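You operate a simulated robot arm through the tools that you are given. There is no shell and no other tool. Be economical: measure what you need, move in short steps, check, and stop when the job is done.

Carry out the task below with a simulated robot arm. There is one attempt and no reset: what you move stays moved.

JOB
Vent and switch off the rig; put valve 1 and the plug back.
Fine: air to 0 before the contact slide is drawn back, power off before the plug; purple tray and grey tray.

It is judged by the outcome, as a careful person would: the job done as asked, and still so three seconds after it is handed in. It fails if anything else is knocked over, pushed out of place, dropped, spilled or broken.

ROBOT AND FRAMES
A 5-joint arm with a two-finger parallel gripper, fixed in place. Base frame: the origin is at the foot of the arm, x ahead of it, y to its left, z up. Readings come in cm, rad, newtons and seconds.
With the tool pointing down near the work surface it reaches from about 26 to 60 cm from the base axis. Its first joint turns from -1.152 to 1.152 rad. The tool tilts only in the upright plane through the base axis and itself; it spins freely about its own axis. Payload 1.57 kg.
The TCP is the grasp point between the finger pads, 3 cm short of the fingertips. In the tool frame z runs along the fingers and y along their closing line. Largest opening 8 cm; finger width 1.7, thickness 1.2; the body of the gripper, 4 by 8.2 cm, starts 8 cm behind the TCP.
Orientation is told as [roll, pitch, yaw] about the base's x, y, z axes, in that order, counted from this pose: with the fingers straight down and closing along the base's y, the tool's x points along the base's -x, its y along +y and its z along -z.

CONTROLS
- The arm moves only by the tool arm_command. Its arguments are lists of equal length, an entry for each row: "dp": the shift along the base's x, y, z in units of 100 mm (1.0 is 100 mm), a list of three; "rot": the turn, a rotation vector about the base's x, y, z in units of 120 degrees (1.0 is 120 degrees), a list of three. In form: {"dp": [[tx, ty, tz], ...], "rot": [[ax, ay, az], ...]}. A call has 1 to 12 rows; each row is the pose to reach, as a shift and turn from the pose commanded when the call began. "fingers" is the closure in counts, from 0 (fully open) to 255 (shut), set as the call begins (left out, the last holds). A call with a number of a shift or a turn outside -1 to 1 is refused whole. Each row takes 0.2 s and may step no farther than 5 cm and 0.15 rad from the row before; otherwise, or with a gripper value out of range, the whole call is refused. Where a pose cannot be reached the arm comes as near as it can. A force on the tool above 50 N (or 10 N above the force at the start of the call, whichever is more), or a blocked arm, ends the call early, and 0.2 s more pass. The fingers move at their own pace (about 15.3 cm/s each) and stop on an object; they squeeze with about 37 N. The grip force told is the motor's: it shows also when the fingers shut on nothing. Time passes only in rows, and 0.2 s behind the last, so rows that repeat a pose let the fingers close. It gives the time, the measured TCP pose, the force on the tool (base axes), the opening and the grip force at its end, in the units of the frame above (readings bear some noise).
- Cameras (640 x 400 px; columns grow to the right, rows downward): "scene" is fixed at [4.11, 40.08, 52.31]; the picture's right is [-0.70, -0.71, 0.00], its down [-0.42, 0.41, -0.81] and it looks along [0.58, -0.57, -0.58] (base axes); focal length 290 px, centre (320, 200). "wrist" rides on the gripper at [7.2, -0.7, -12.2] in the tool frame; the picture's right is [0.09, 1.00, 0.00], its down [-0.84, 0.08, -0.54] and it looks along [-0.54, 0.05, 0.84] (tool axes); focal length 238 px, centre (320, 200). There is no depth. A picture from a camera that has moved, and an enlarged one, comes with that camera's place and axes in the base frame and with its lens.
- capture(camera): a new picture of that camera. It takes no simulated time.
- zoom(camera, box): a new picture of the part [left, top, right, bottom] of that camera's present view, enlarged. It takes no simulated time.
- finish_job(): hands the job in; it is judged then, once.

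Work in short steps. Places have to be worked out from the pictures, the camera data and where the tool is seen: move nearer, look again, correct. Check each grasp and each placing, and mend what went wrong. You have 120 turns and 68 pictures in all, those below and enlarged ones among them. Open the gripper and draw the arm clear of the work before you hand the job in, unless the task says otherwise; then end with one line.

The tools are called after ">>>" as name(argument=value, ...) on one line, values as JSON. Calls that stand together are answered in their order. arm_command: Moves the arm, as the interface text tells. Its arguments: {"type":"object","properties":{"dp":{"type":"array"},"rot":{"type":"array"},"fingers":{"type":"number"}},"required":["dp","rot"]} The other tools are called the same way: capture (camera) takes a picture; zoom (camera, box) takes an enlarged picture of a part of a camera's view; finish_job () hands the job in.

At the start:

```text
time_s: 0.0
ee_pos: [32.02, 29.55, 36.65]
tcp_rot: [0.0, -0.002, -0.001]
contact_force: [0.5, 0.1, -0.4]
width: 7.99
grasp_force: 0.0
```

scene: 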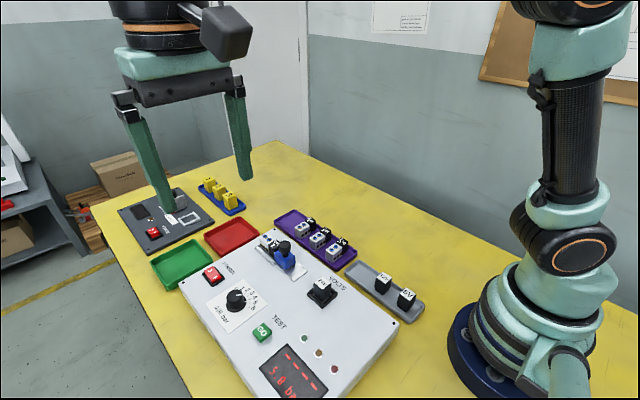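
wrist: 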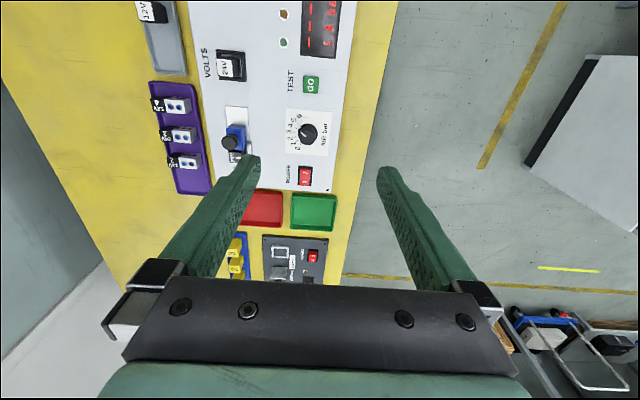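

I start by looking closely at the rig from both cameras.

>>> zoom(camera="scene", box=[180, 190, 440, 352])

>>> zoom(camera="wrist", box=[130, 0, 370, 150])

>>> zoom(camera="scene", box=[100, 160, 260, 260])

>>> zoom(camera="wrist", box=[140, 90, 360, 228])

```text
2.46 times, centred on (310, 271) of scene
camera zoom: at [4.11, 40.08, 52.31], right [-0.7, -0.71, 0.0], down [-0.42, 0.41, -0.81], along [0.58, -0.57, -0.58], focal length 713 px, centre (345, 25)
```

zoom: 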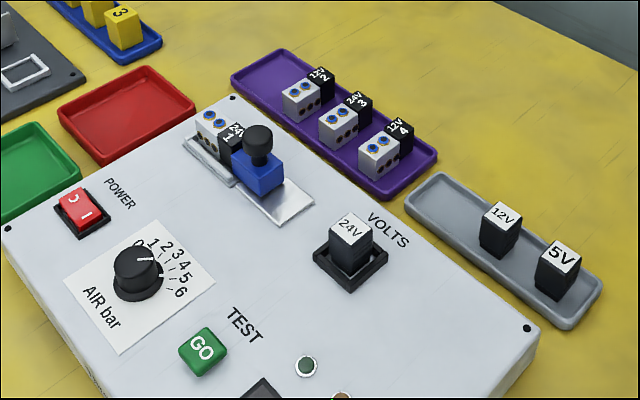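

```text
2.67 times, centred on (250, 75) of wrist
camera zoom: at [25.06, 28.95, 48.74], right [-0.09, 1.0, 0.0], down [0.84, 0.08, 0.54], along [0.54, 0.05, -0.84], focal length 636 px, centre (507, 533)
```

zoom: 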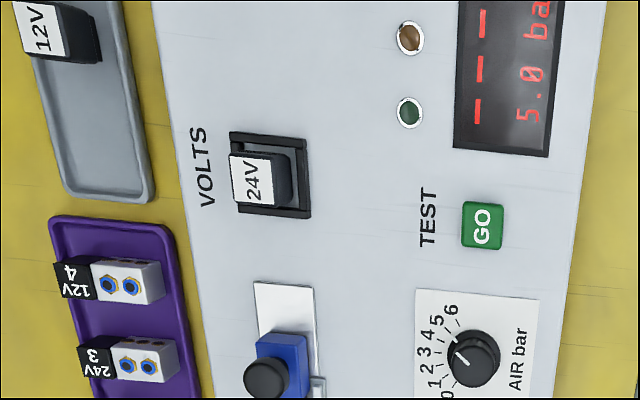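

```text
4.00 times, centred on (180, 210) of scene
camera zoom: at [4.11, 40.08, 52.31], right [-0.7, -0.71, 0.0], down [-0.42, 0.41, -0.81], along [0.58, -0.57, -0.58], focal length 1159 px, centre (880, 160)
```

zoom: 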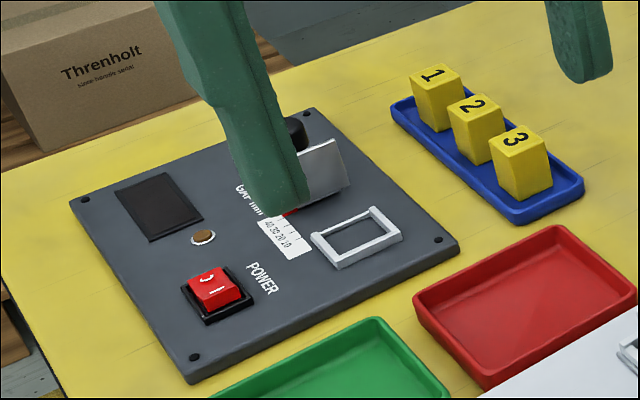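

```text
2.90 times, centred on (250, 159) of wrist
camera zoom: at [25.06, 28.95, 48.74], right [-0.09, 1.0, 0.0], down [0.84, 0.08, 0.54], along [0.54, 0.05, -0.84], focal length 691 px, centre (523, 319)
```

zoom: 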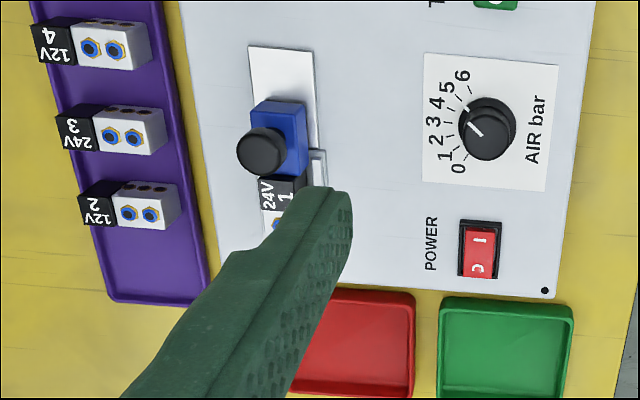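

The white rig shows "5.0 bar". I triangulate the air knob near (37.8, 28.1, top 7.9), the slide knob near (39.3, 15.5, top 10.7), the plug near (29, 15, top 7.7) and the switch near (47, 28, 6.4). I move nearer to look.

>>> arm_command(dp=[[0.2, -0.3, -0.2], [0.4, -0.6, -0.5], [0.5, -0.8, -0.9]], rot=[[0, 0, 0], [0, 0, 0], [0, 0, 0]])

>>> capture(camera="wrist")

>>> zoom(camera="scene", box=[190, 240, 350, 340])

```text
time_s: 0.8
ee_pos: [37.06, 21.53, 27.55]
tcp_rot: [0.0, 0.0, 0.001]
contact_force: [0.8, 0.7, 0.2]
width: 8.0
grasp_force: 0.0
```

```text
61 pictures are left
camera wrist: at [30.09, 20.8, 39.66], right [-0.09, 1.0, 0.0], down [0.84, 0.08, 0.54], along [0.54, 0.05, -0.84], focal length 238 px, centre (320, 200)
```

wrist: 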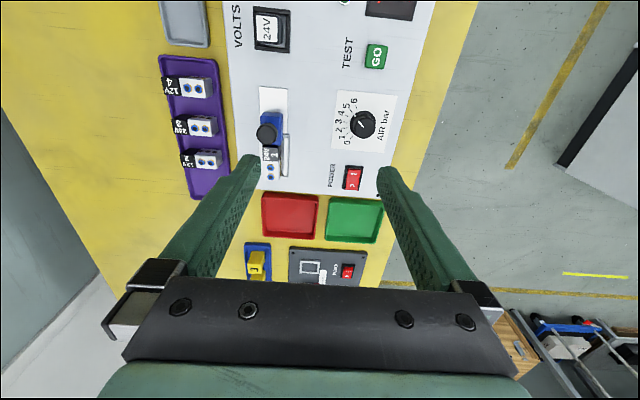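

```text
4.00 times, centred on (270, 290) of scene
camera zoom: at [4.11, 40.08, 52.31], right [-0.7, -0.71, 0.0], down [-0.42, 0.41, -0.81], along [0.58, -0.57, -0.58], focal length 1159 px, centre (520, -160)
```

zoom: 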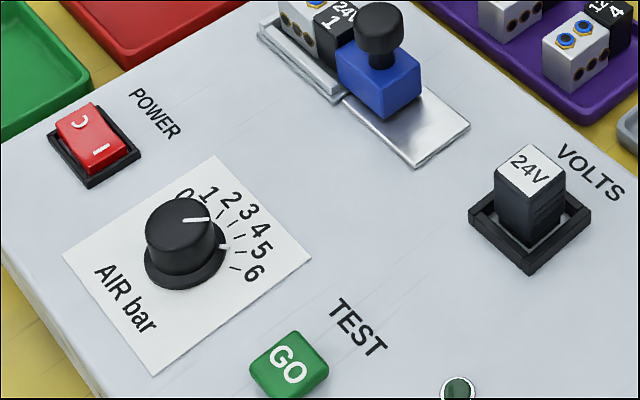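

The arrangement is clear; I zoom on the dial and on the slide/valve area for angles and orientation.

>>> zoom(camera="wrist", box=[310, 80, 430, 200])

>>> zoom(camera="wrist", box=[150, 50, 310, 200])

```text
3.33 times, centred on (370, 140) of wrist
camera zoom: at [30.09, 20.8, 39.66], right [-0.09, 1.0, 0.0], down [0.84, 0.08, 0.54], along [0.54, 0.05, -0.84], focal length 794 px, centre (153, 400)
```

zoom: 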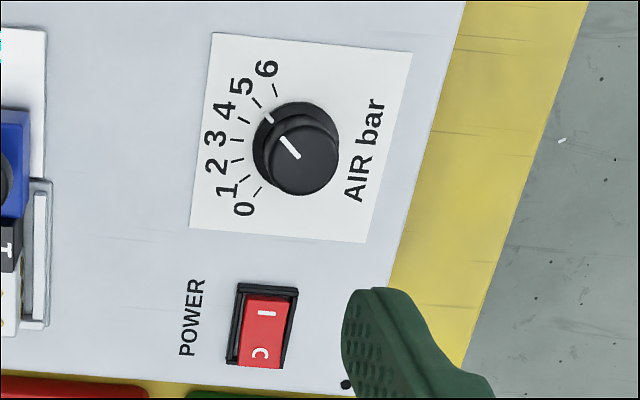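

```text
2.67 times, centred on (230, 125) of wrist
camera zoom: at [30.09, 20.8, 39.66], right [-0.09, 1.0, 0.0], down [0.84, 0.08, 0.54], along [0.54, 0.05, -0.84], focal length 636 px, centre (560, 400)
```

zoom: 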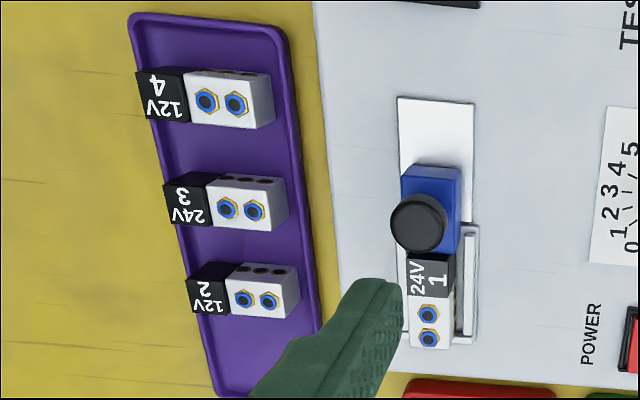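

The pointer is at 5, with 0 at 100° counter-clockwise (seen from above) at about 20° per bar. New triangulation puts the panel at z≈4.1, the knob axis at about (39.0, 27.9) and its top at about z 6. I move above it and check.

>>> arm_command(dp=[[0.1, 0.3, -0.3], [0.195, 0.64, -0.6], [0.195, 0.64, -1.0], [0.195, 0.64, -1.0]], rot=[[0, 0, 0], [0, 0, 0], [0, 0, 0], [0, 0, 0]])

>>> arm_command(dp=[[0, 0, -0.35], [0, 0, -0.55], [0, 0, -0.55]], rot=[[0, 0, 0], [0, 0, 0], [0, 0, 0]])

>>> capture(camera="wrist")

>>> zoom(camera="scene", box=[160, 190, 360, 340])

```text
time_s: 1.8
ee_pos: [39.11, 28.15, 17.49]
tcp_rot: [-0.001, -0.001, 0.001]
contact_force: [-0.5, -0.2, 0.1]
width: 8.0
grasp_force: 0.0
```

```text
time_s: 2.6
ee_pos: [39.08, 28.08, 12.19]
tcp_rot: [-0.002, 0.0, 0.0]
contact_force: [0.2, -0.2, -0.1]
width: 8.01
grasp_force: 0.1
```

```text
57 pictures are left
camera wrist: at [32.01, 27.37, 24.2], right [-0.09, 1.0, 0.0], down [0.84, 0.08, 0.54], along [0.54, 0.05, -0.84], focal length 238 px, centre (320, 200)
```

wrist: 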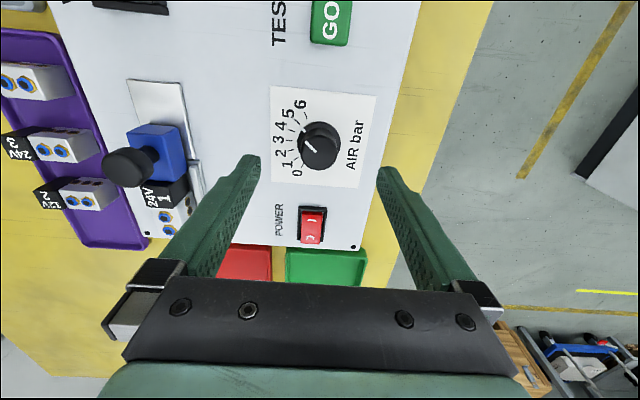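

```text
2.67 times, centred on (260, 265) of scene
camera zoom: at [4.11, 40.08, 52.31], right [-0.7, -0.71, 0.0], down [-0.42, 0.41, -0.81], along [0.58, -0.57, -0.58], focal length 773 px, centre (480, 27)
```

zoom: 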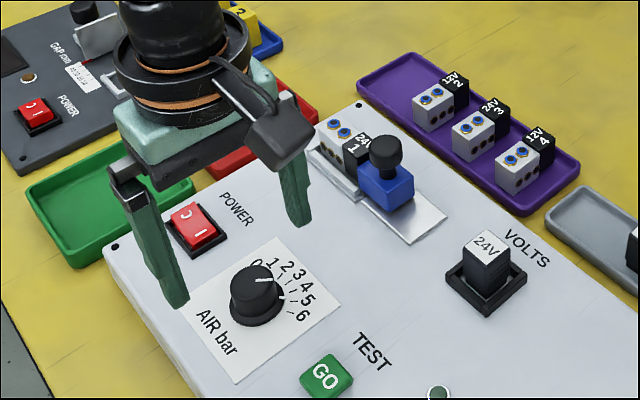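

The knob lies between the fingers at about (38.9, 28.0). I descend to z≈8 so that the tips straddle its upper part, then check.

>>> arm_command(dp=[[-0.01, -0.01, -0.2], [-0.01, -0.01, -0.35], [-0.01, -0.01, -0.43]], rot=[[0, 0, 0], [0, 0, 0], [0, 0, 0]])

>>> zoom(camera="scene", box=[180, 220, 340, 340])

```text
time_s: 3.4
ee_pos: [38.95, 28.06, 7.71]
tcp_rot: [-0.001, -0.001, 0.002]
contact_force: [0.9, 0.6, -0.1]
width: 8.0
grasp_force: 0.1
```

```text
3.33 times, centred on (260, 280) of scene
camera zoom: at [4.11, 40.08, 52.31], right [-0.7, -0.71, 0.0], down [-0.42, 0.41, -0.81], along [0.58, -0.57, -0.58], focal length 966 px, centre (520, -67)
```

zoom: 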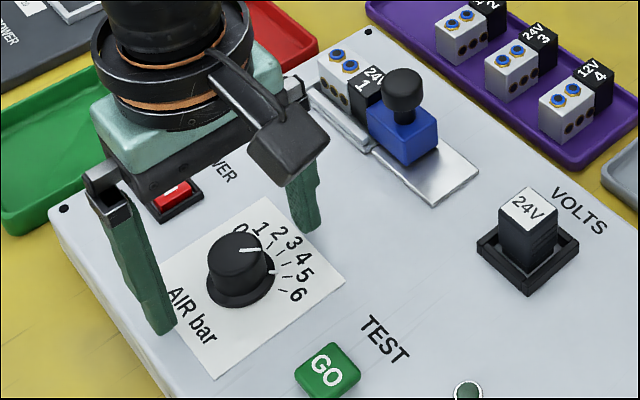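

Tips straddle the knob just above the panel. I close the fingers on it.

>>> arm_command(dp=[[0, 0, 0.02], [0, 0, 0.02], [0, 0, 0.02]], rot=[[0, 0, 0], [0, 0, 0], [0, 0, 0]], fingers=255)

>>> zoom(camera="scene", box=[180, 220, 340, 340])

```text
time_s: 4.2
ee_pos: [39.04, 27.89, 7.97]
tcp_rot: [0.001, -0.001, 0.001]
contact_force: [6.9, 2.9, -19.4]
width: 2.94
grasp_force: 39.8
```

```text
3.33 times, centred on (260, 280) of scene
camera zoom: at [4.12, 40.08, 52.3], right [-0.7, -0.71, 0.0], down [-0.42, 0.41, -0.81], along [0.58, -0.57, -0.58], focal length 966 px, centre (520, -67)
```

zoom: 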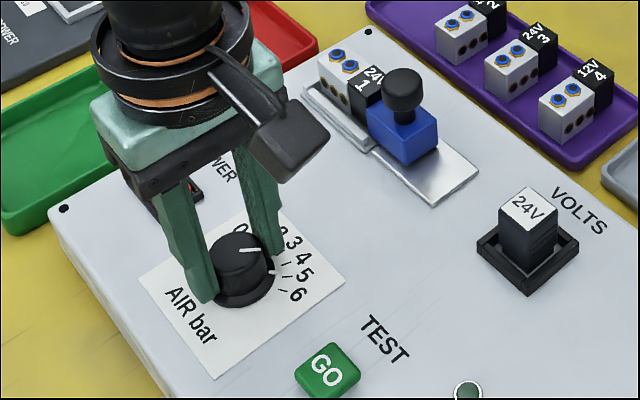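

The knob is gripped (2.94 cm). I turn it +50° first, relieving the slight upward pull, and check.

>>> arm_command(dp=[[0, 0, -0.02], [0, 0, -0.02], [0, 0, -0.02], [0, 0, -0.02], [0, 0, -0.02], [0, 0, -0.02]], rot=[[0, 0, 0.0694], [0, 0, 0.1388], [0, 0, 0.2083], [0, 0, 0.2777], [0, 0, 0.3471], [0, 0, 0.4165]])

>>> zoom(camera="scene", box=[180, 220, 340, 340])

```text
time_s: 5.6
ee_pos: [38.96, 27.95, 8.06]
tcp_rot: [0.0, 0.0, 0.877]
contact_force: [-12.0, -3.0, 24.7]
width: 2.96
grasp_force: 39.0
```

```text
3.33 times, centred on (260, 280) of scene
camera zoom: at [4.1, 40.07, 52.31], right [-0.7, -0.71, 0.0], down [-0.42, 0.41, -0.81], along [0.58, -0.57, -0.58], focal length 966 px, centre (520, -67)
```

zoom: 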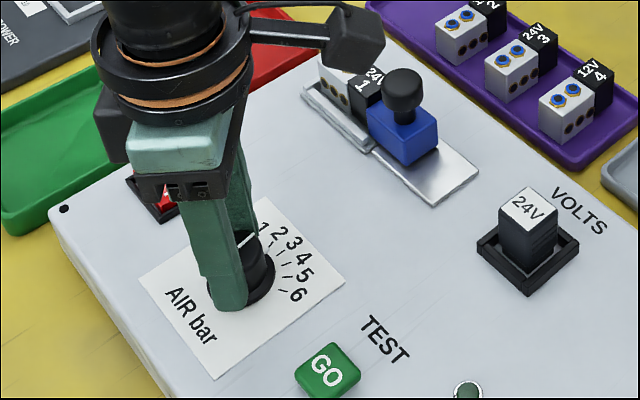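

The mark turned with the fingers. I turn the other 50°, lifting 1 mm to relax the push.

>>> arm_command(dp=[[0, 0, 0.012], [0, 0, 0.012], [0, 0, 0.012], [0, 0, 0.012], [0, 0, 0.012], [0, 0, 0.012], [0, 0, 0.012]], rot=[[0, 0, 0.0694], [0, 0, 0.1388], [0, 0, 0.2083], [0, 0, 0.2777], [0, 0, 0.3471], [0, 0, 0.4165], [0, 0, 0.4165]])

>>> zoom(camera="scene", box=[180, 220, 340, 340])

>>> zoom(camera="scene", box=[230, 320, 350, 400])

```text
time_s: 7.2
ee_pos: [38.9, 28.03, 8.07]
tcp_rot: [0.0, 0.0, 1.746]
contact_force: [4.4, 15.7, -12.8]
width: 2.95
grasp_force: 38.3
```

```text
3.33 times, centred on (260, 280) of scene
camera zoom: at [4.12, 40.08, 52.3], right [-0.7, -0.71, 0.0], down [-0.42, 0.41, -0.81], along [0.58, -0.57, -0.58], focal length 966 px, centre (520, -67)
```

zoom: 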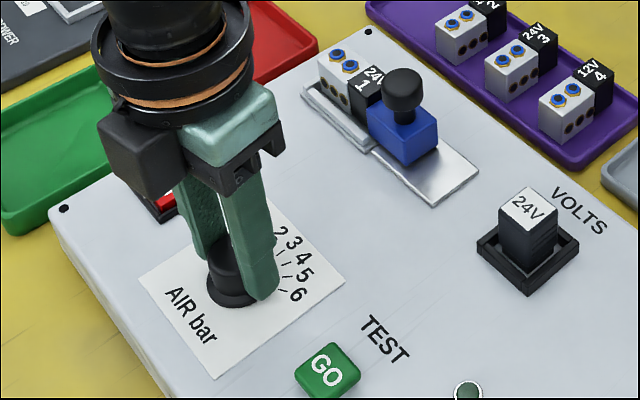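

```text
5.00 times, centred on (290, 360) of scene
camera zoom: at [4.12, 40.08, 52.3], right [-0.7, -0.71, 0.0], down [-0.42, 0.41, -0.81], along [0.58, -0.57, -0.58], focal length 1449 px, centre (470, -600)
```

zoom: 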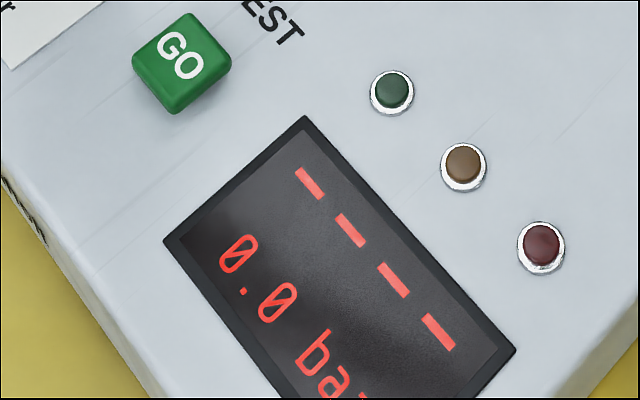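

The display reads 0.0 bar. I open the fingers partly, lift straight up, and verify.

>>> arm_command(dp=[[0, 0, 0], [0, 0, 0], [0, 0, 0.2], [0, 0, 0.6], [0, 0, 0.9]], rot=[[0, 0, 0], [0, 0, 0], [0, 0, 0], [0, 0, 0], [0, 0, 0]], fingers=90)

>>> capture(camera="scene")

```text
time_s: 8.4
ee_pos: [38.97, 27.83, 17.02]
tcp_rot: [0.003, 0.0, 1.746]
contact_force: [0.3, 0.0, 0.1]
width: 5.14
grasp_force: 0.0
```

```text
50 pictures are left
```

scene: 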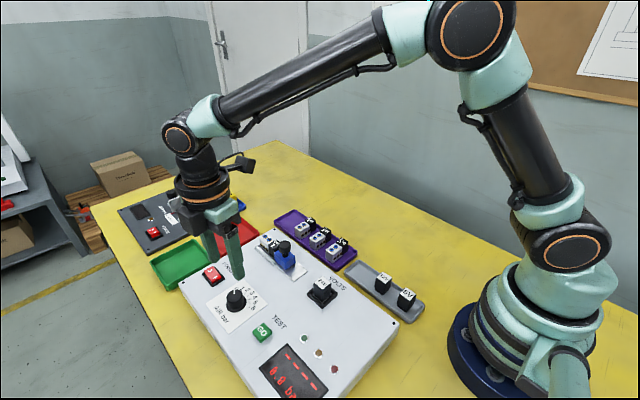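

Air is at 0 (pointer and display). Next the slide: I spin the tool back to yaw 0 and go over the slide knob, near (39.2, 15.3).

>>> arm_command(dp=[[0, -0.08, 0.1], [0, -0.16, 0.2], [0, -0.24, 0.3], [0, -0.32, 0.3], [0, -0.4, 0.3], [0, -0.48, 0.3], [0, -0.56, 0.3], [0, -0.64, 0.3], [0, -0.72, 0.3], [0, -0.8, 0.3], [0, -0.88, 0.3], [0.02, -0.95, 0.3]], rot=[[0, 0, -0.0694], [0, 0, -0.1388], [0, 0, -0.2083], [0, 0, -0.2777], [0, 0, -0.3471], [0, 0, -0.4165], [0, 0, -0.486], [0, 0, -0.5554], [0, 0, -0.6248], [0, 0, -0.6942], [0, 0, -0.7636], [0, 0, -0.833]], fingers=0)

>>> capture(camera="wrist")

```text
time_s: 11.0
ee_pos: [39.29, 18.5, 20.0]
tcp_rot: [0.001, 0.0, -0.003]
contact_force: [0.3, 0.2, -0.4]
width: 8.02
grasp_force: 0.1
```

```text
49 pictures are left
camera wrist: at [32.11, 17.78, 32.05], right [-0.09, 1.0, 0.0], down [0.84, 0.07, 0.54], along [0.54, 0.05, -0.84], focal length 238 px, centre (320, 200)
```

wrist: 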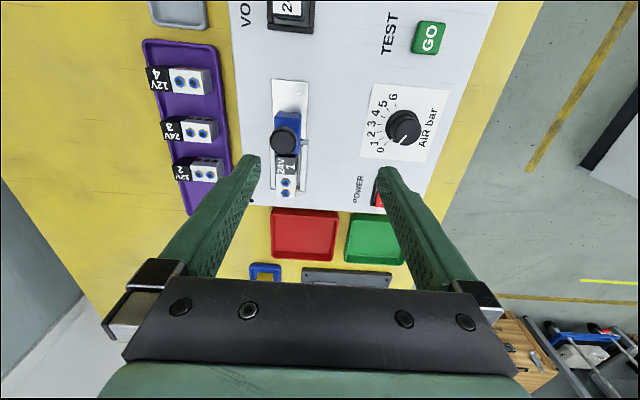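

>>> zoom(camera="wrist", box=[220, 70, 360, 210])

>>> zoom(camera="scene", box=[230, 210, 350, 300])

```text
2.86 times, centred on (290, 140) of wrist
camera zoom: at [32.11, 17.78, 32.05], right [-0.09, 1.0, 0.0], down [0.84, 0.07, 0.54], along [0.54, 0.05, -0.84], focal length 681 px, centre (406, 371)
```

zoom: 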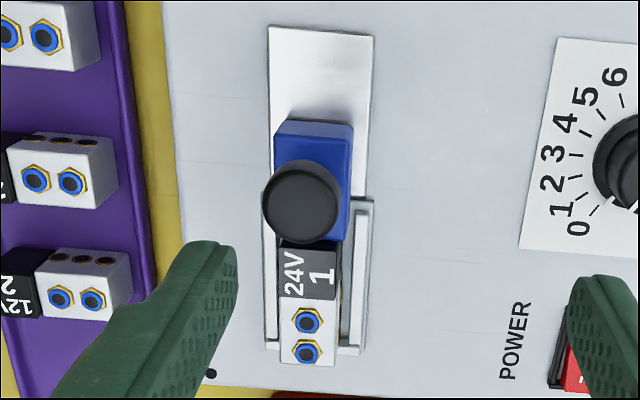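

```text
4.44 times, centred on (290, 255) of scene
camera zoom: at [4.11, 40.08, 52.31], right [-0.7, -0.71, 0.0], down [-0.42, 0.41, -0.81], along [0.58, -0.57, -0.58], focal length 1288 px, centre (453, -44)
```

zoom: 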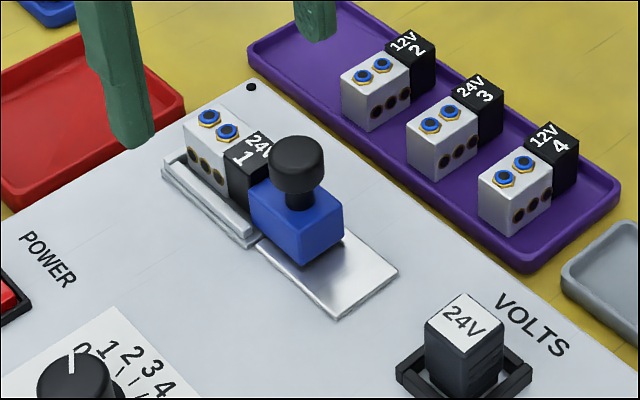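

The slide's knob top is triangulated at (39.4, 15.3, 10.8), about 2.5 cm across. I go to TCP z≈12.0 around it.

>>> arm_command(dp=[[0.01, -0.32, 0], [0.01, -0.32, -0.4], [0.01, -0.32, -0.7], [0.01, -0.32, -0.8], [0.01, -0.32, -0.8]], rot=[[0, 0, 0], [0, 0, 0], [0, 0, 0], [0, 0, 0], [0, 0, 0]])

>>> zoom(camera="scene", box=[210, 190, 370, 310])

>>> capture(camera="wrist")

```text
time_s: 12.2
ee_pos: [39.34, 15.21, 11.95]
tcp_rot: [0.0, 0.0, 0.0]
contact_force: [0.8, -0.6, 0.4]
width: 8.01
grasp_force: 0.0
```

```text
3.33 times, centred on (290, 250) of scene
camera zoom: at [4.11, 40.08, 52.31], right [-0.7, -0.71, 0.0], down [-0.42, 0.41, -0.81], along [0.58, -0.57, -0.58], focal length 966 px, centre (420, 33)
```

zoom: 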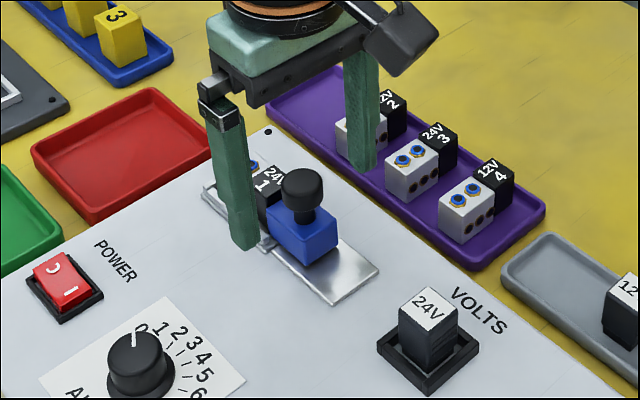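

```text
45 pictures are left
camera wrist: at [32.21, 14.55, 24.0], right [-0.09, 1.0, 0.0], down [0.84, 0.08, 0.54], along [0.54, 0.05, -0.84], focal length 238 px, centre (320, 200)
```

wrist: 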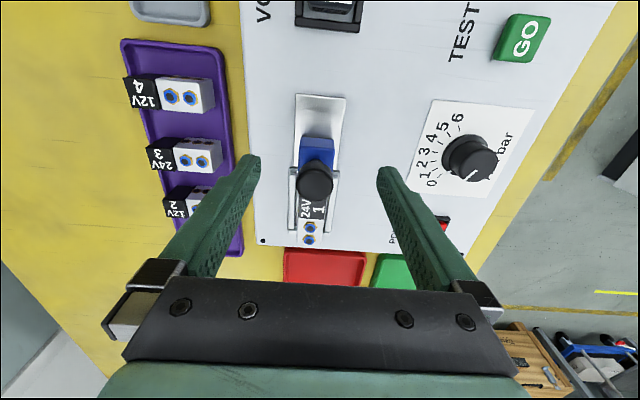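

Knob is centred between the fingers. I close.

>>> arm_command(dp=[[0, 0, 0], [0, 0, 0], [0, 0, 0]], rot=[[0, 0, 0], [0, 0, 0], [0, 0, 0]], fingers=255)

>>> zoom(camera="scene", box=[210, 190, 370, 310])

```text
time_s: 13.0
ee_pos: [39.36, 15.05, 12.04]
tcp_rot: [-0.002, 0.005, -0.004]
contact_force: [1.7, -40.7, 7.5]
width: 2.47
grasp_force: 36.5
```

```text
3.33 times, centred on (290, 250) of scene
camera zoom: at [4.11, 40.07, 52.31], right [-0.7, -0.71, 0.0], down [-0.42, 0.41, -0.81], along [0.58, -0.57, -0.58], focal length 966 px, centre (420, 33)
```

zoom: 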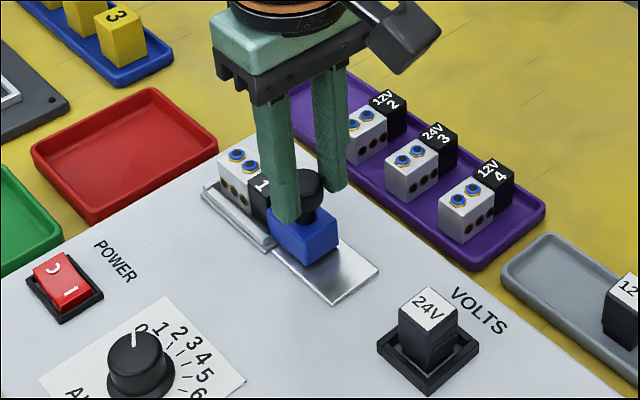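

Gripped (2.47 cm) with a sideways load, so the knob's true y is about 14.9. I shift 2 mm to −y to relax, then draw back slowly.

>>> arm_command(dp=[[0, -0.022, 0], [0, -0.025, 0], [-0.03, -0.025, 0], [-0.06, -0.025, 0], [-0.09, -0.025, 0]], rot=[[0, 0, 0], [0, 0, 0], [0, 0, 0], [0, 0, 0], [0, 0, 0]])

```text
time_s: 14.2
ee_pos: [38.31, 14.97, 12.02]
tcp_rot: [-0.001, 0.002, 0.0]
contact_force: [0.5, -20.2, -11.7]
width: 2.49
grasp_force: 36.4
```

It is moving freely. I go on drawing it back, easing y a little more.

>>> arm_command(dp=[[-0.04, -0.01, 0], [-0.08, -0.01, 0], [-0.12, -0.01, 0], [-0.16, -0.01, 0], [-0.2, -0.01, 0]], rot=[[0, 0, 0], [0, 0, 0], [0, 0, 0], [0, 0, 0], [0, 0, 0]])

>>> zoom(camera="scene", box=[210, 190, 370, 310])

```text
time_s: 15.4
ee_pos: [36.58, 15.04, 12.11]
tcp_rot: [0.002, -0.01, -0.001]
contact_force: [16.2, -10.3, -15.8]
width: 2.54
grasp_force: 36.3
```

```text
3.33 times, centred on (290, 250) of scene
camera zoom: at [4.12, 40.08, 52.3], right [-0.7, -0.71, 0.0], down [-0.42, 0.41, -0.81], along [0.58, -0.57, -0.58], focal length 966 px, centre (420, 33)
```

zoom: 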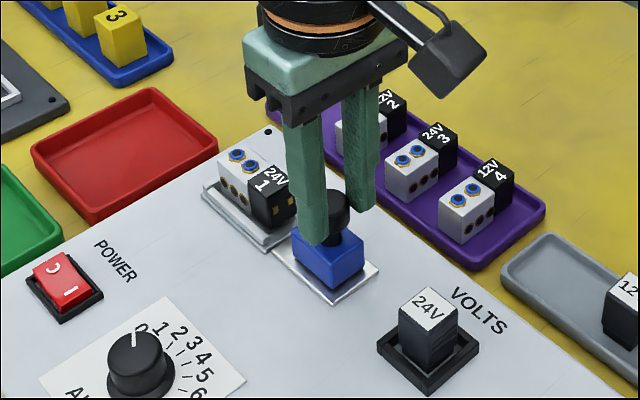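

Slide moved about 2.8 cm and meets a stop. A small extra push confirms the end, then I relax and release.

>>> arm_command(dp=[[-0.02, 0, 0], [-0.03, 0, 0]], rot=[[0, 0, 0], [0, 0, 0]])

>>> arm_command(dp=[[0.02, 0, 0], [0.02, 0, 0]], rot=[[0, 0, 0], [0, 0, 0]])

>>> arm_command(dp=[[0, 0, 0], [0, 0, 0], [0, 0, 0], [0, 0, 0.3], [0, 0, 0.7], [0, 0, 0.9]], rot=[[0, 0, 0], [0, 0, 0], [0, 0, 0], [0, 0, 0], [0, 0, 0], [0, 0, 0]], fingers=60)

>>> zoom(camera="scene", box=[210, 190, 370, 310])

>>> capture(camera="wrist")

```text
time_s: 16.0
ee_pos: [35.8, 15.1, 11.89]
tcp_rot: [-0.004, 0.007, 0.003]
contact_force: [0.2, 0.3, -0.1]
width: 0.01
grasp_force: 21.4
```

```text
time_s: 16.6
ee_pos: [36.3, 14.98, 12.0]
tcp_rot: [-0.001, 0.003, -0.001]
contact_force: [0.8, -0.6, 0.4]
width: 0.0
grasp_force: 21.1
```

```text
time_s: 18.0
ee_pos: [36.25, 15.03, 21.05]
tcp_rot: [0.001, -0.001, 0.001]
contact_force: [0.2, -0.6, -0.2]
width: 6.14
grasp_force: 0.0
```

```text
3.33 times, centred on (290, 250) of scene
camera zoom: at [4.11, 40.08, 52.31], right [-0.7, -0.71, 0.0], down [-0.42, 0.41, -0.81], along [0.58, -0.57, -0.58], focal length 966 px, centre (420, 33)
```

zoom: 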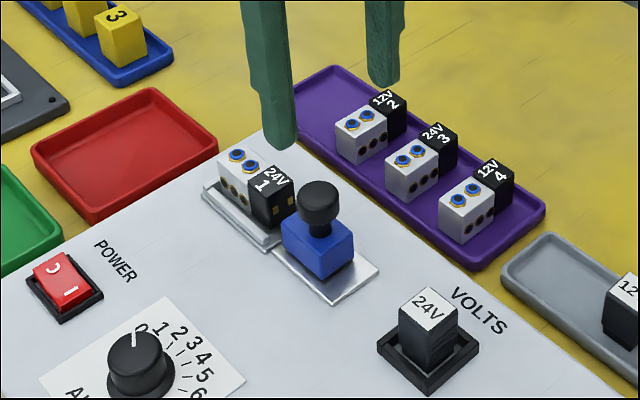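

```text
41 pictures are left
camera wrist: at [29.19, 14.27, 33.07], right [-0.09, 1.0, 0.0], down [0.84, 0.08, 0.54], along [0.54, 0.05, -0.84], focal length 238 px, centre (320, 200)
```

wrist: 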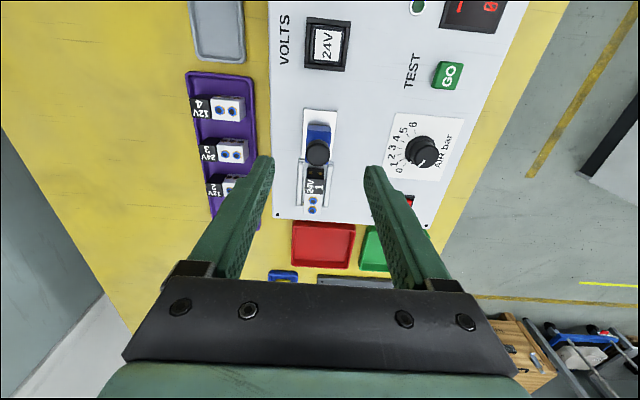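

The grip slipped off at the stop and squeezed the slide part-way forward again (knob now near x≈38.0; stop seems near 37.0). I regrip centred on it and draw gently the rest.

>>> arm_command(dp=[[0.175, -0.01, -0.3], [0.175, -0.01, -0.65], [0.175, -0.01, -0.9], [0.175, -0.01, -0.93]], rot=[[0, 0, 0], [0, 0, 0], [0, 0, 0], [0, 0, 0]])

>>> capture(camera="wrist")

```text
time_s: 19.0
ee_pos: [38.03, 14.78, 11.75]
tcp_rot: [0.001, -0.001, -0.001]
contact_force: [0.7, -0.2, -0.1]
width: 6.13
grasp_force: 0.0
```

```text
40 pictures are left
camera wrist: at [30.92, 14.12, 23.75], right [-0.09, 1.0, 0.0], down [0.84, 0.08, 0.54], along [0.54, 0.05, -0.84], focal length 238 px, centre (320, 200)
```

wrist: 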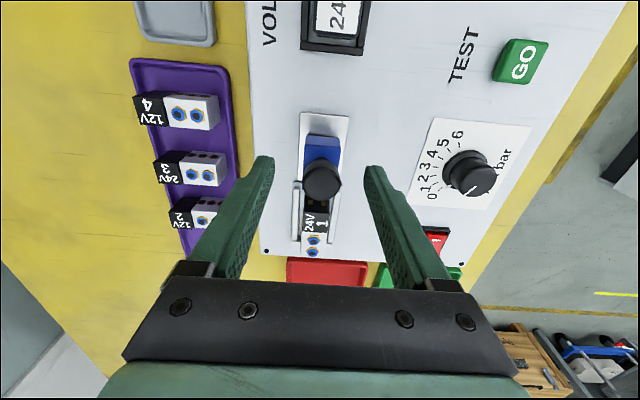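

Well centred (knob ≈ 37.8, 14.8). I close and draw back about 0.9 cm in small steps.

>>> arm_command(dp=[[-0.01, 0, 0], [-0.01, 0, 0], [-0.01, 0, 0], [-0.03, 0, 0], [-0.05, 0, 0]], rot=[[0, 0, 0], [0, 0, 0], [0, 0, 0], [0, 0, 0], [0, 0, 0]], fingers=255)

>>> arm_command(dp=[[-0.02, 0, 0], [-0.04, 0, 0], [-0.05, 0, 0]], rot=[[0, 0, 0], [0, 0, 0], [0, 0, 0]])

>>> zoom(camera="scene", box=[210, 190, 370, 310])

```text
time_s: 20.2
ee_pos: [37.49, 15.07, 11.74]
tcp_rot: [0.002, -0.002, 0.003]
contact_force: [0.7, 34.3, -11.5]
width: 2.46
grasp_force: 36.0
```

```text
time_s: 21.0
ee_pos: [37.02, 14.99, 11.83]
tcp_rot: [0.0, -0.002, 0.004]
contact_force: [-1.9, 33.8, -5.8]
width: 2.48
grasp_force: 37.1
```

```text
3.33 times, centred on (290, 250) of scene
camera zoom: at [4.12, 40.08, 52.31], right [-0.7, -0.71, 0.0], down [-0.42, 0.41, -0.81], along [0.58, -0.57, -0.58], focal length 966 px, centre (420, 33)
```

zoom: 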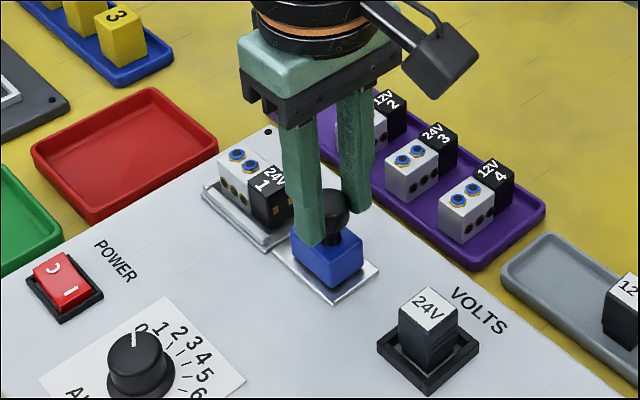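

Still no resistance along x. I ease y +2 mm and draw 3 mm more.

>>> arm_command(dp=[[0, 0.02, 0], [-0.015, 0.022, 0], [-0.03, 0.022, 0]], rot=[[0, 0, 0], [0, 0, 0], [0, 0, 0]])

```text
time_s: 21.8
ee_pos: [37.02, 15.1, 11.68]
tcp_rot: [0.001, -0.004, -0.004]
contact_force: [20.7, -0.7, -10.0]
width: 2.51
grasp_force: 36.8
```

It no longer moves (x 37.02, 20 N): end stop reached. I relax the pull by the same 3 mm, release, and lift.

>>> arm_command(dp=[[0.025, 0, 0], [0.025, 0, 0]], rot=[[0, 0, 0], [0, 0, 0]])

>>> arm_command(dp=[[0, 0, 0], [0, 0, 0], [0, 0, 0], [0, 0, 0.3], [0, 0, 0.7], [0, 0, 0.9]], rot=[[0, 0, 0], [0, 0, 0], [0, 0, 0], [0, 0, 0], [0, 0, 0], [0, 0, 0]], fingers=60)

>>> zoom(camera="scene", box=[210, 190, 370, 310])

>>> zoom(camera="wrist", box=[180, 50, 420, 220])

```text
time_s: 22.4
ee_pos: [37.08, 15.0, 11.64]
tcp_rot: [0.001, 0.001, -0.002]
contact_force: [2.3, -15.0, 13.3]
width: 2.47
grasp_force: 36.2
```

```text
time_s: 23.8
ee_pos: [37.0, 15.03, 20.7]
tcp_rot: [0.0, -0.001, 0.0]
contact_force: [0.0, 0.3, -0.5]
width: 6.14
grasp_force: 0.1
```

```text
3.33 times, centred on (290, 250) of scene
camera zoom: at [4.11, 40.08, 52.31], right [-0.7, -0.71, 0.0], down [-0.42, 0.41, -0.81], along [0.58, -0.57, -0.58], focal length 966 px, centre (420, 33)
```

zoom: 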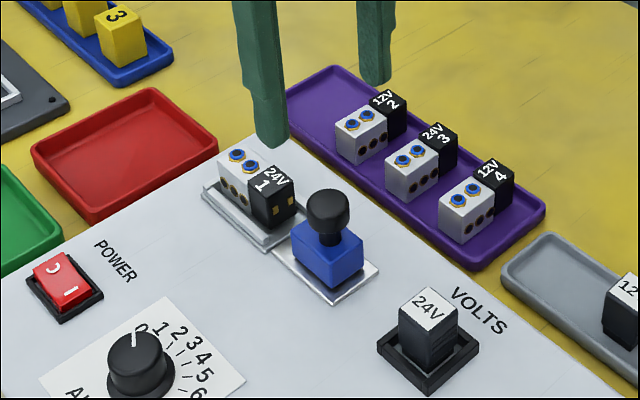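

```text
2.35 times, centred on (300, 135) of wrist
camera zoom: at [29.88, 14.3, 32.79], right [-0.09, 1.0, 0.0], down [0.84, 0.08, 0.54], along [0.54, 0.05, -0.84], focal length 561 px, centre (367, 353)
```

zoom: 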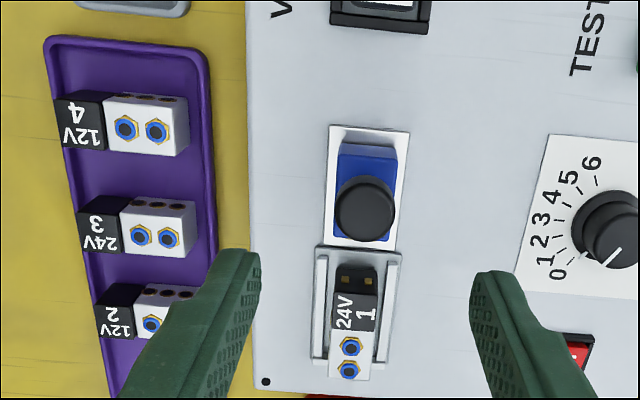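

The slide is fully back and stays. Next, power off: I move over toward the switch to look at its rocker.

>>> arm_command(dp=[[0.3, 0.3, 0], [0.6, 0.6, 0], [0.8, 0.9, -0.1], [0.8, 0.9, -0.4]], rot=[[0, 0, 0], [0, 0, 0], [0, 0, 0], [0, 0, 0]], fingers=0)

>>> zoom(camera="wrist", box=[240, 80, 460, 220])

>>> zoom(camera="scene", box=[180, 240, 260, 300])

```text
time_s: 24.8
ee_pos: [45.18, 23.98, 16.64]
tcp_rot: [0.0, -0.001, 0.001]
contact_force: [-0.4, -0.3, -0.5]
width: 7.98
grasp_force: 0.0
```

```text
2.86 times, centred on (350, 150) of wrist
camera zoom: at [37.97, 23.3, 28.64], right [-0.09, 1.0, 0.0], down [0.84, 0.08, 0.54], along [0.54, 0.05, -0.84], focal length 681 px, centre (234, 343)
```

zoom: 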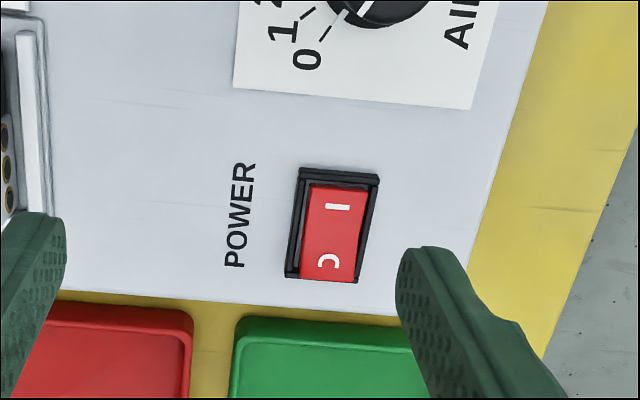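

```text
6.67 times, centred on (220, 270) of scene
camera zoom: at [4.11, 40.08, 52.31], right [-0.7, -0.71, 0.0], down [-0.42, 0.41, -0.81], along [0.58, -0.57, -0.58], focal length 1932 px, centre (987, -267)
```

zoom: 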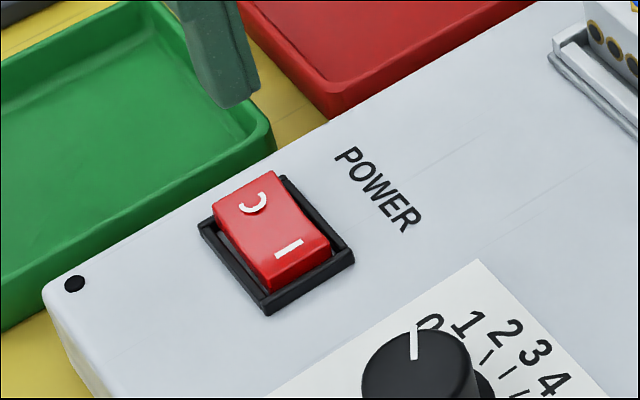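

The O end (+x) is raised; it sits at about (48.9, 27.95, 5.5). I will press it with the +y finger alone: TCP to (48.9, 23.35), first above.

>>> arm_command(dp=[[0.2, -0.04, -0.1], [0.37, -0.06, -0.3], [0.37, -0.06, -0.6], [0.37, -0.06, -0.6]], rot=[[0, 0, 0], [0, 0, 0], [0, 0, 0], [0, 0, 0]])

>>> zoom(camera="scene", box=[170, 210, 290, 300])

>>> zoom(camera="wrist", box=[220, 60, 460, 220])

```text
time_s: 25.8
ee_pos: [48.72, 23.44, 10.68]
tcp_rot: [0.0, 0.001, 0.001]
contact_force: [-0.6, 0.6, -0.5]
width: 7.99
grasp_force: 0.1
```

```text
4.44 times, centred on (230, 255) of scene
camera zoom: at [4.11, 40.08, 52.31], right [-0.7, -0.71, 0.0], down [-0.42, 0.41, -0.81], along [0.58, -0.57, -0.58], focal length 1288 px, centre (720, -44)
```

zoom: 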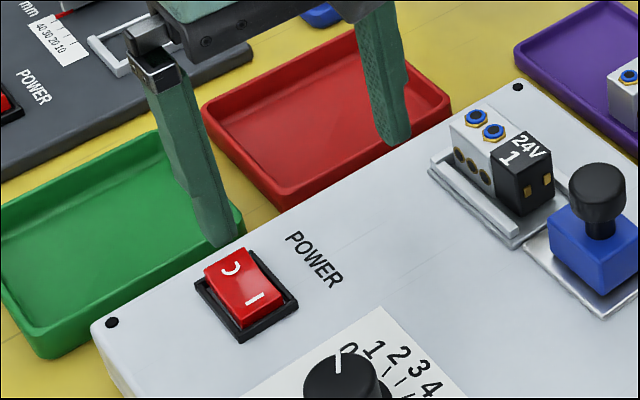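

```text
2.50 times, centred on (340, 140) of wrist
camera zoom: at [41.64, 22.69, 22.72], right [-0.09, 1.0, 0.0], down [0.84, 0.08, 0.54], along [0.54, 0.05, -0.84], focal length 596 px, centre (270, 350)
```

zoom: 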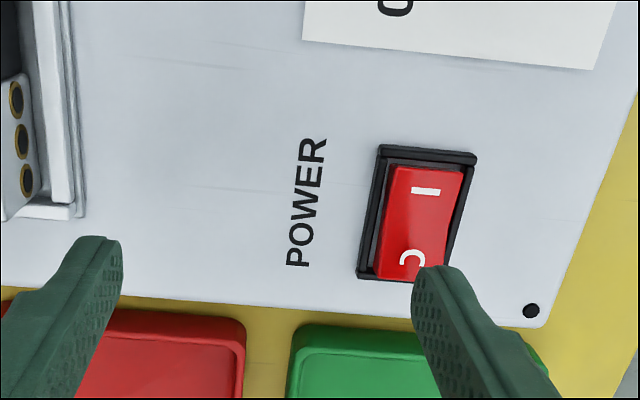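

The finger is above the O end. I press down gradually.

>>> arm_command(dp=[[0.02, 0, -0.15], [0.02, 0, -0.2], [0.02, 0, -0.24], [0.02, 0, -0.27], [0.02, 0, -0.3]], rot=[[0, 0, 0], [0, 0, 0], [0, 0, 0], [0, 0, 0], [0, 0, 0]])

>>> zoom(camera="scene", box=[170, 210, 290, 300])

```text
time_s: 27.0
ee_pos: [49.08, 23.56, 8.19]
tcp_rot: [0.006, -0.008, 0.002]
contact_force: [-7.3, -3.4, 41.6]
width: 7.78
grasp_force: 0.1
```

```text
4.44 times, centred on (230, 255) of scene
camera zoom: at [4.09, 40.07, 52.32], right [-0.7, -0.71, 0.0], down [-0.42, 0.41, -0.81], along [0.58, -0.57, -0.58], focal length 1288 px, centre (720, -44)
```

zoom: 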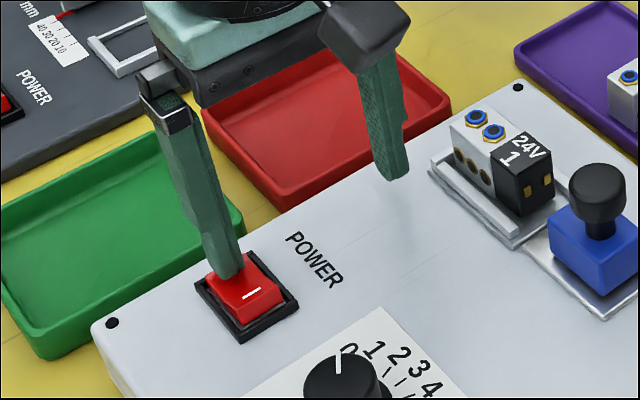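

Force rose to 41 N with the rocker apparently over. I lift and check the rocker and display.

>>> arm_command(dp=[[0, 0, 0.15], [0, 0, 0.5], [-0.1, -0.1, 0.9]], rot=[[0, 0, 0], [0, 0, 0], [0, 0, 0]])

>>> zoom(camera="scene", box=[160, 240, 360, 400])

```text
time_s: 27.8
ee_pos: [47.91, 22.4, 16.74]
tcp_rot: [-0.001, 0.003, 0.001]
contact_force: [0.0, -0.3, 0.4]
width: 7.98
grasp_force: 0.1
```

```text
2.50 times, centred on (260, 320) of scene
camera zoom: at [4.11, 40.08, 52.31], right [-0.7, -0.71, 0.0], down [-0.42, 0.41, -0.81], along [0.58, -0.57, -0.58], focal length 724 px, centre (470, -100)
```

zoom: 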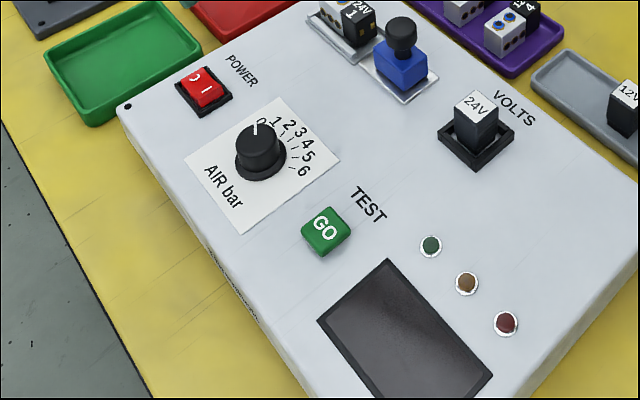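

Display is dark: power is off. Now to valve 1: I go above it for a close look.

>>> arm_command(dp=[[-0.1, -0.3, 0.2], [-0.3, -0.6, 0.2], [-0.42, -0.73, 0.2], [-0.42, -0.73, 0.2]], rot=[[0, 0, 0], [0, 0, 0], [0, 0, 0], [0, 0, 0]])

>>> zoom(camera="wrist", box=[210, 70, 430, 210])

>>> zoom(camera="scene", box=[240, 200, 360, 290])

```text
time_s: 28.8
ee_pos: [43.56, 15.16, 18.61]
tcp_rot: [0.001, 0.001, 0.0]
contact_force: [-0.9, -0.9, -0.6]
width: 8.02
grasp_force: 0.0
```

```text
2.86 times, centred on (320, 140) of wrist
camera zoom: at [36.57, 14.39, 30.76], right [-0.09, 1.0, 0.0], down [0.84, 0.08, 0.54], along [0.54, 0.05, -0.84], focal length 681 px, centre (320, 371)
```

zoom: 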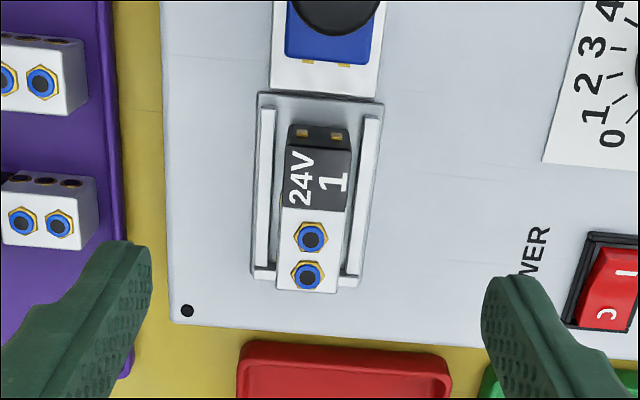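

```text
4.44 times, centred on (300, 245) of scene
camera zoom: at [4.11, 40.08, 52.31], right [-0.7, -0.71, 0.0], down [-0.42, 0.41, -0.81], along [0.58, -0.57, -0.58], focal length 1288 px, centre (409, 0)
```

zoom: 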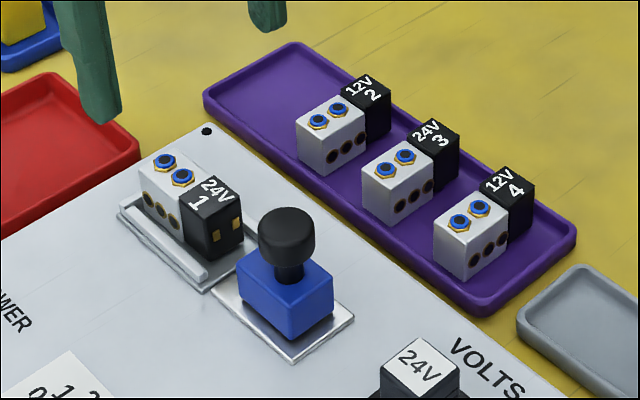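

Valve 1 spans x 42.7–48.0, y≈15.0, top z≈7.5, width ≈2.2. I descend around its middle, keeping the tips (z≈5.6) above the rails.

>>> arm_command(dp=[[0.1, -0.01, -0.3], [0.175, -0.015, -0.6], [0.175, -0.015, -0.9], [0.175, -0.015, -0.98], [0.175, -0.015, -0.98]], rot=[[0, 0, 0], [0, 0, 0], [0, 0, 0], [0, 0, 0], [0, 0, 0]])

>>> zoom(camera="wrist", box=[210, 70, 430, 210])

>>> zoom(camera="scene", box=[220, 190, 340, 280])

```text
time_s: 30.0
ee_pos: [45.45, 15.08, 8.86]
tcp_rot: [0.001, 0.001, 0.0]
contact_force: [0.1, 0.0, -0.5]
width: 8.02
grasp_force: 0.1
```

```text
2.86 times, centred on (320, 140) of wrist
camera zoom: at [38.3, 14.29, 20.87], right [-0.09, 1.0, 0.0], down [0.84, 0.08, 0.54], along [0.54, 0.05, -0.84], focal length 681 px, centre (320, 371)
```

zoom: 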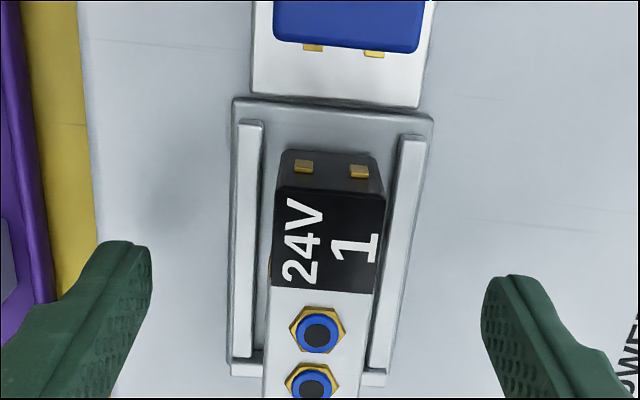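

```text
4.44 times, centred on (280, 235) of scene
camera zoom: at [4.11, 40.08, 52.31], right [-0.7, -0.71, 0.0], down [-0.42, 0.41, -0.81], along [0.58, -0.57, -0.58], focal length 1288 px, centre (498, 44)
```

zoom: 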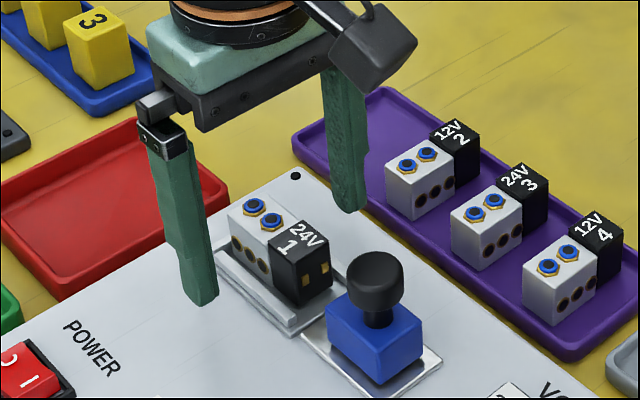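

Geometry agrees (boundary x≈44.7, y≈14.9). I shift y −1.5 mm and close on the valve.

>>> arm_command(dp=[[0, -0.015, -0.01], [0, -0.015, -0.01], [0, -0.015, -0.01], [0, -0.015, -0.01]], rot=[[0, 0, 0], [0, 0, 0], [0, 0, 0], [0, 0, 0]], fingers=255)

```text
time_s: 31.0
ee_pos: [45.41, 14.77, 8.81]
tcp_rot: [-0.001, 0.0, 0.001]
contact_force: [-0.5, 0.2, 4.3]
width: 2.33
grasp_force: 35.7
```

Gripped at 2.33 cm with little side load. I lift slowly.

>>> arm_command(dp=[[0, 0, 0.05], [0, 0, 0.15], [0, 0, 0.4], [0, 0, 0.7], [0, 0, 0.7]], rot=[[0, 0, 0], [0, 0, 0], [0, 0, 0], [0, 0, 0], [0, 0, 0]])

>>> capture(camera="scene")

>>> capture(camera="wrist")

```text
time_s: 32.2
ee_pos: [45.47, 14.87, 15.89]
tcp_rot: [-0.001, -0.002, 0.0]
contact_force: [-0.3, -0.7, -2.0]
width: 2.31
grasp_force: 35.4
```

```text
26 pictures are left
```

scene: 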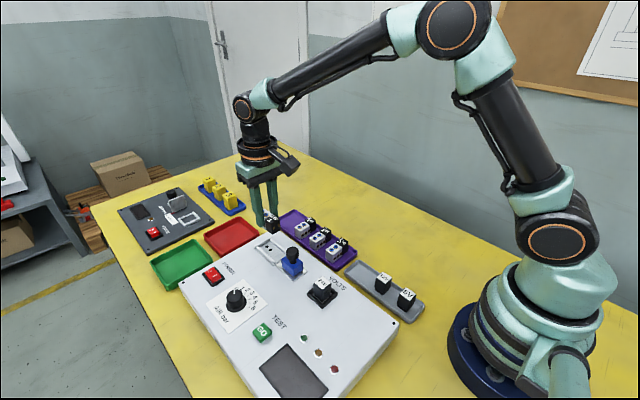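

```text
25 pictures are left
camera wrist: at [38.38, 14.13, 27.86], right [-0.09, 1.0, 0.0], down [0.84, 0.08, 0.54], along [0.54, 0.05, -0.84], focal length 238 px, centre (320, 200)
```

wrist: 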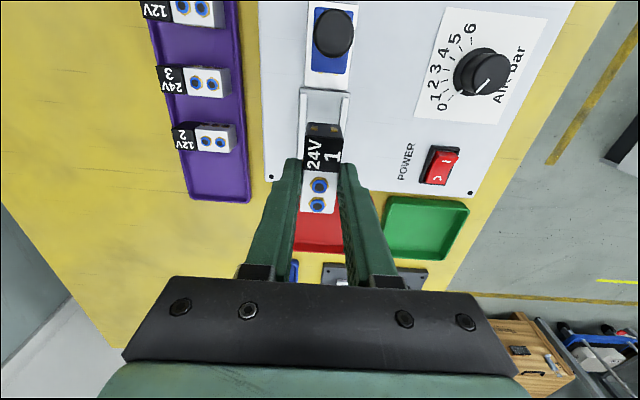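

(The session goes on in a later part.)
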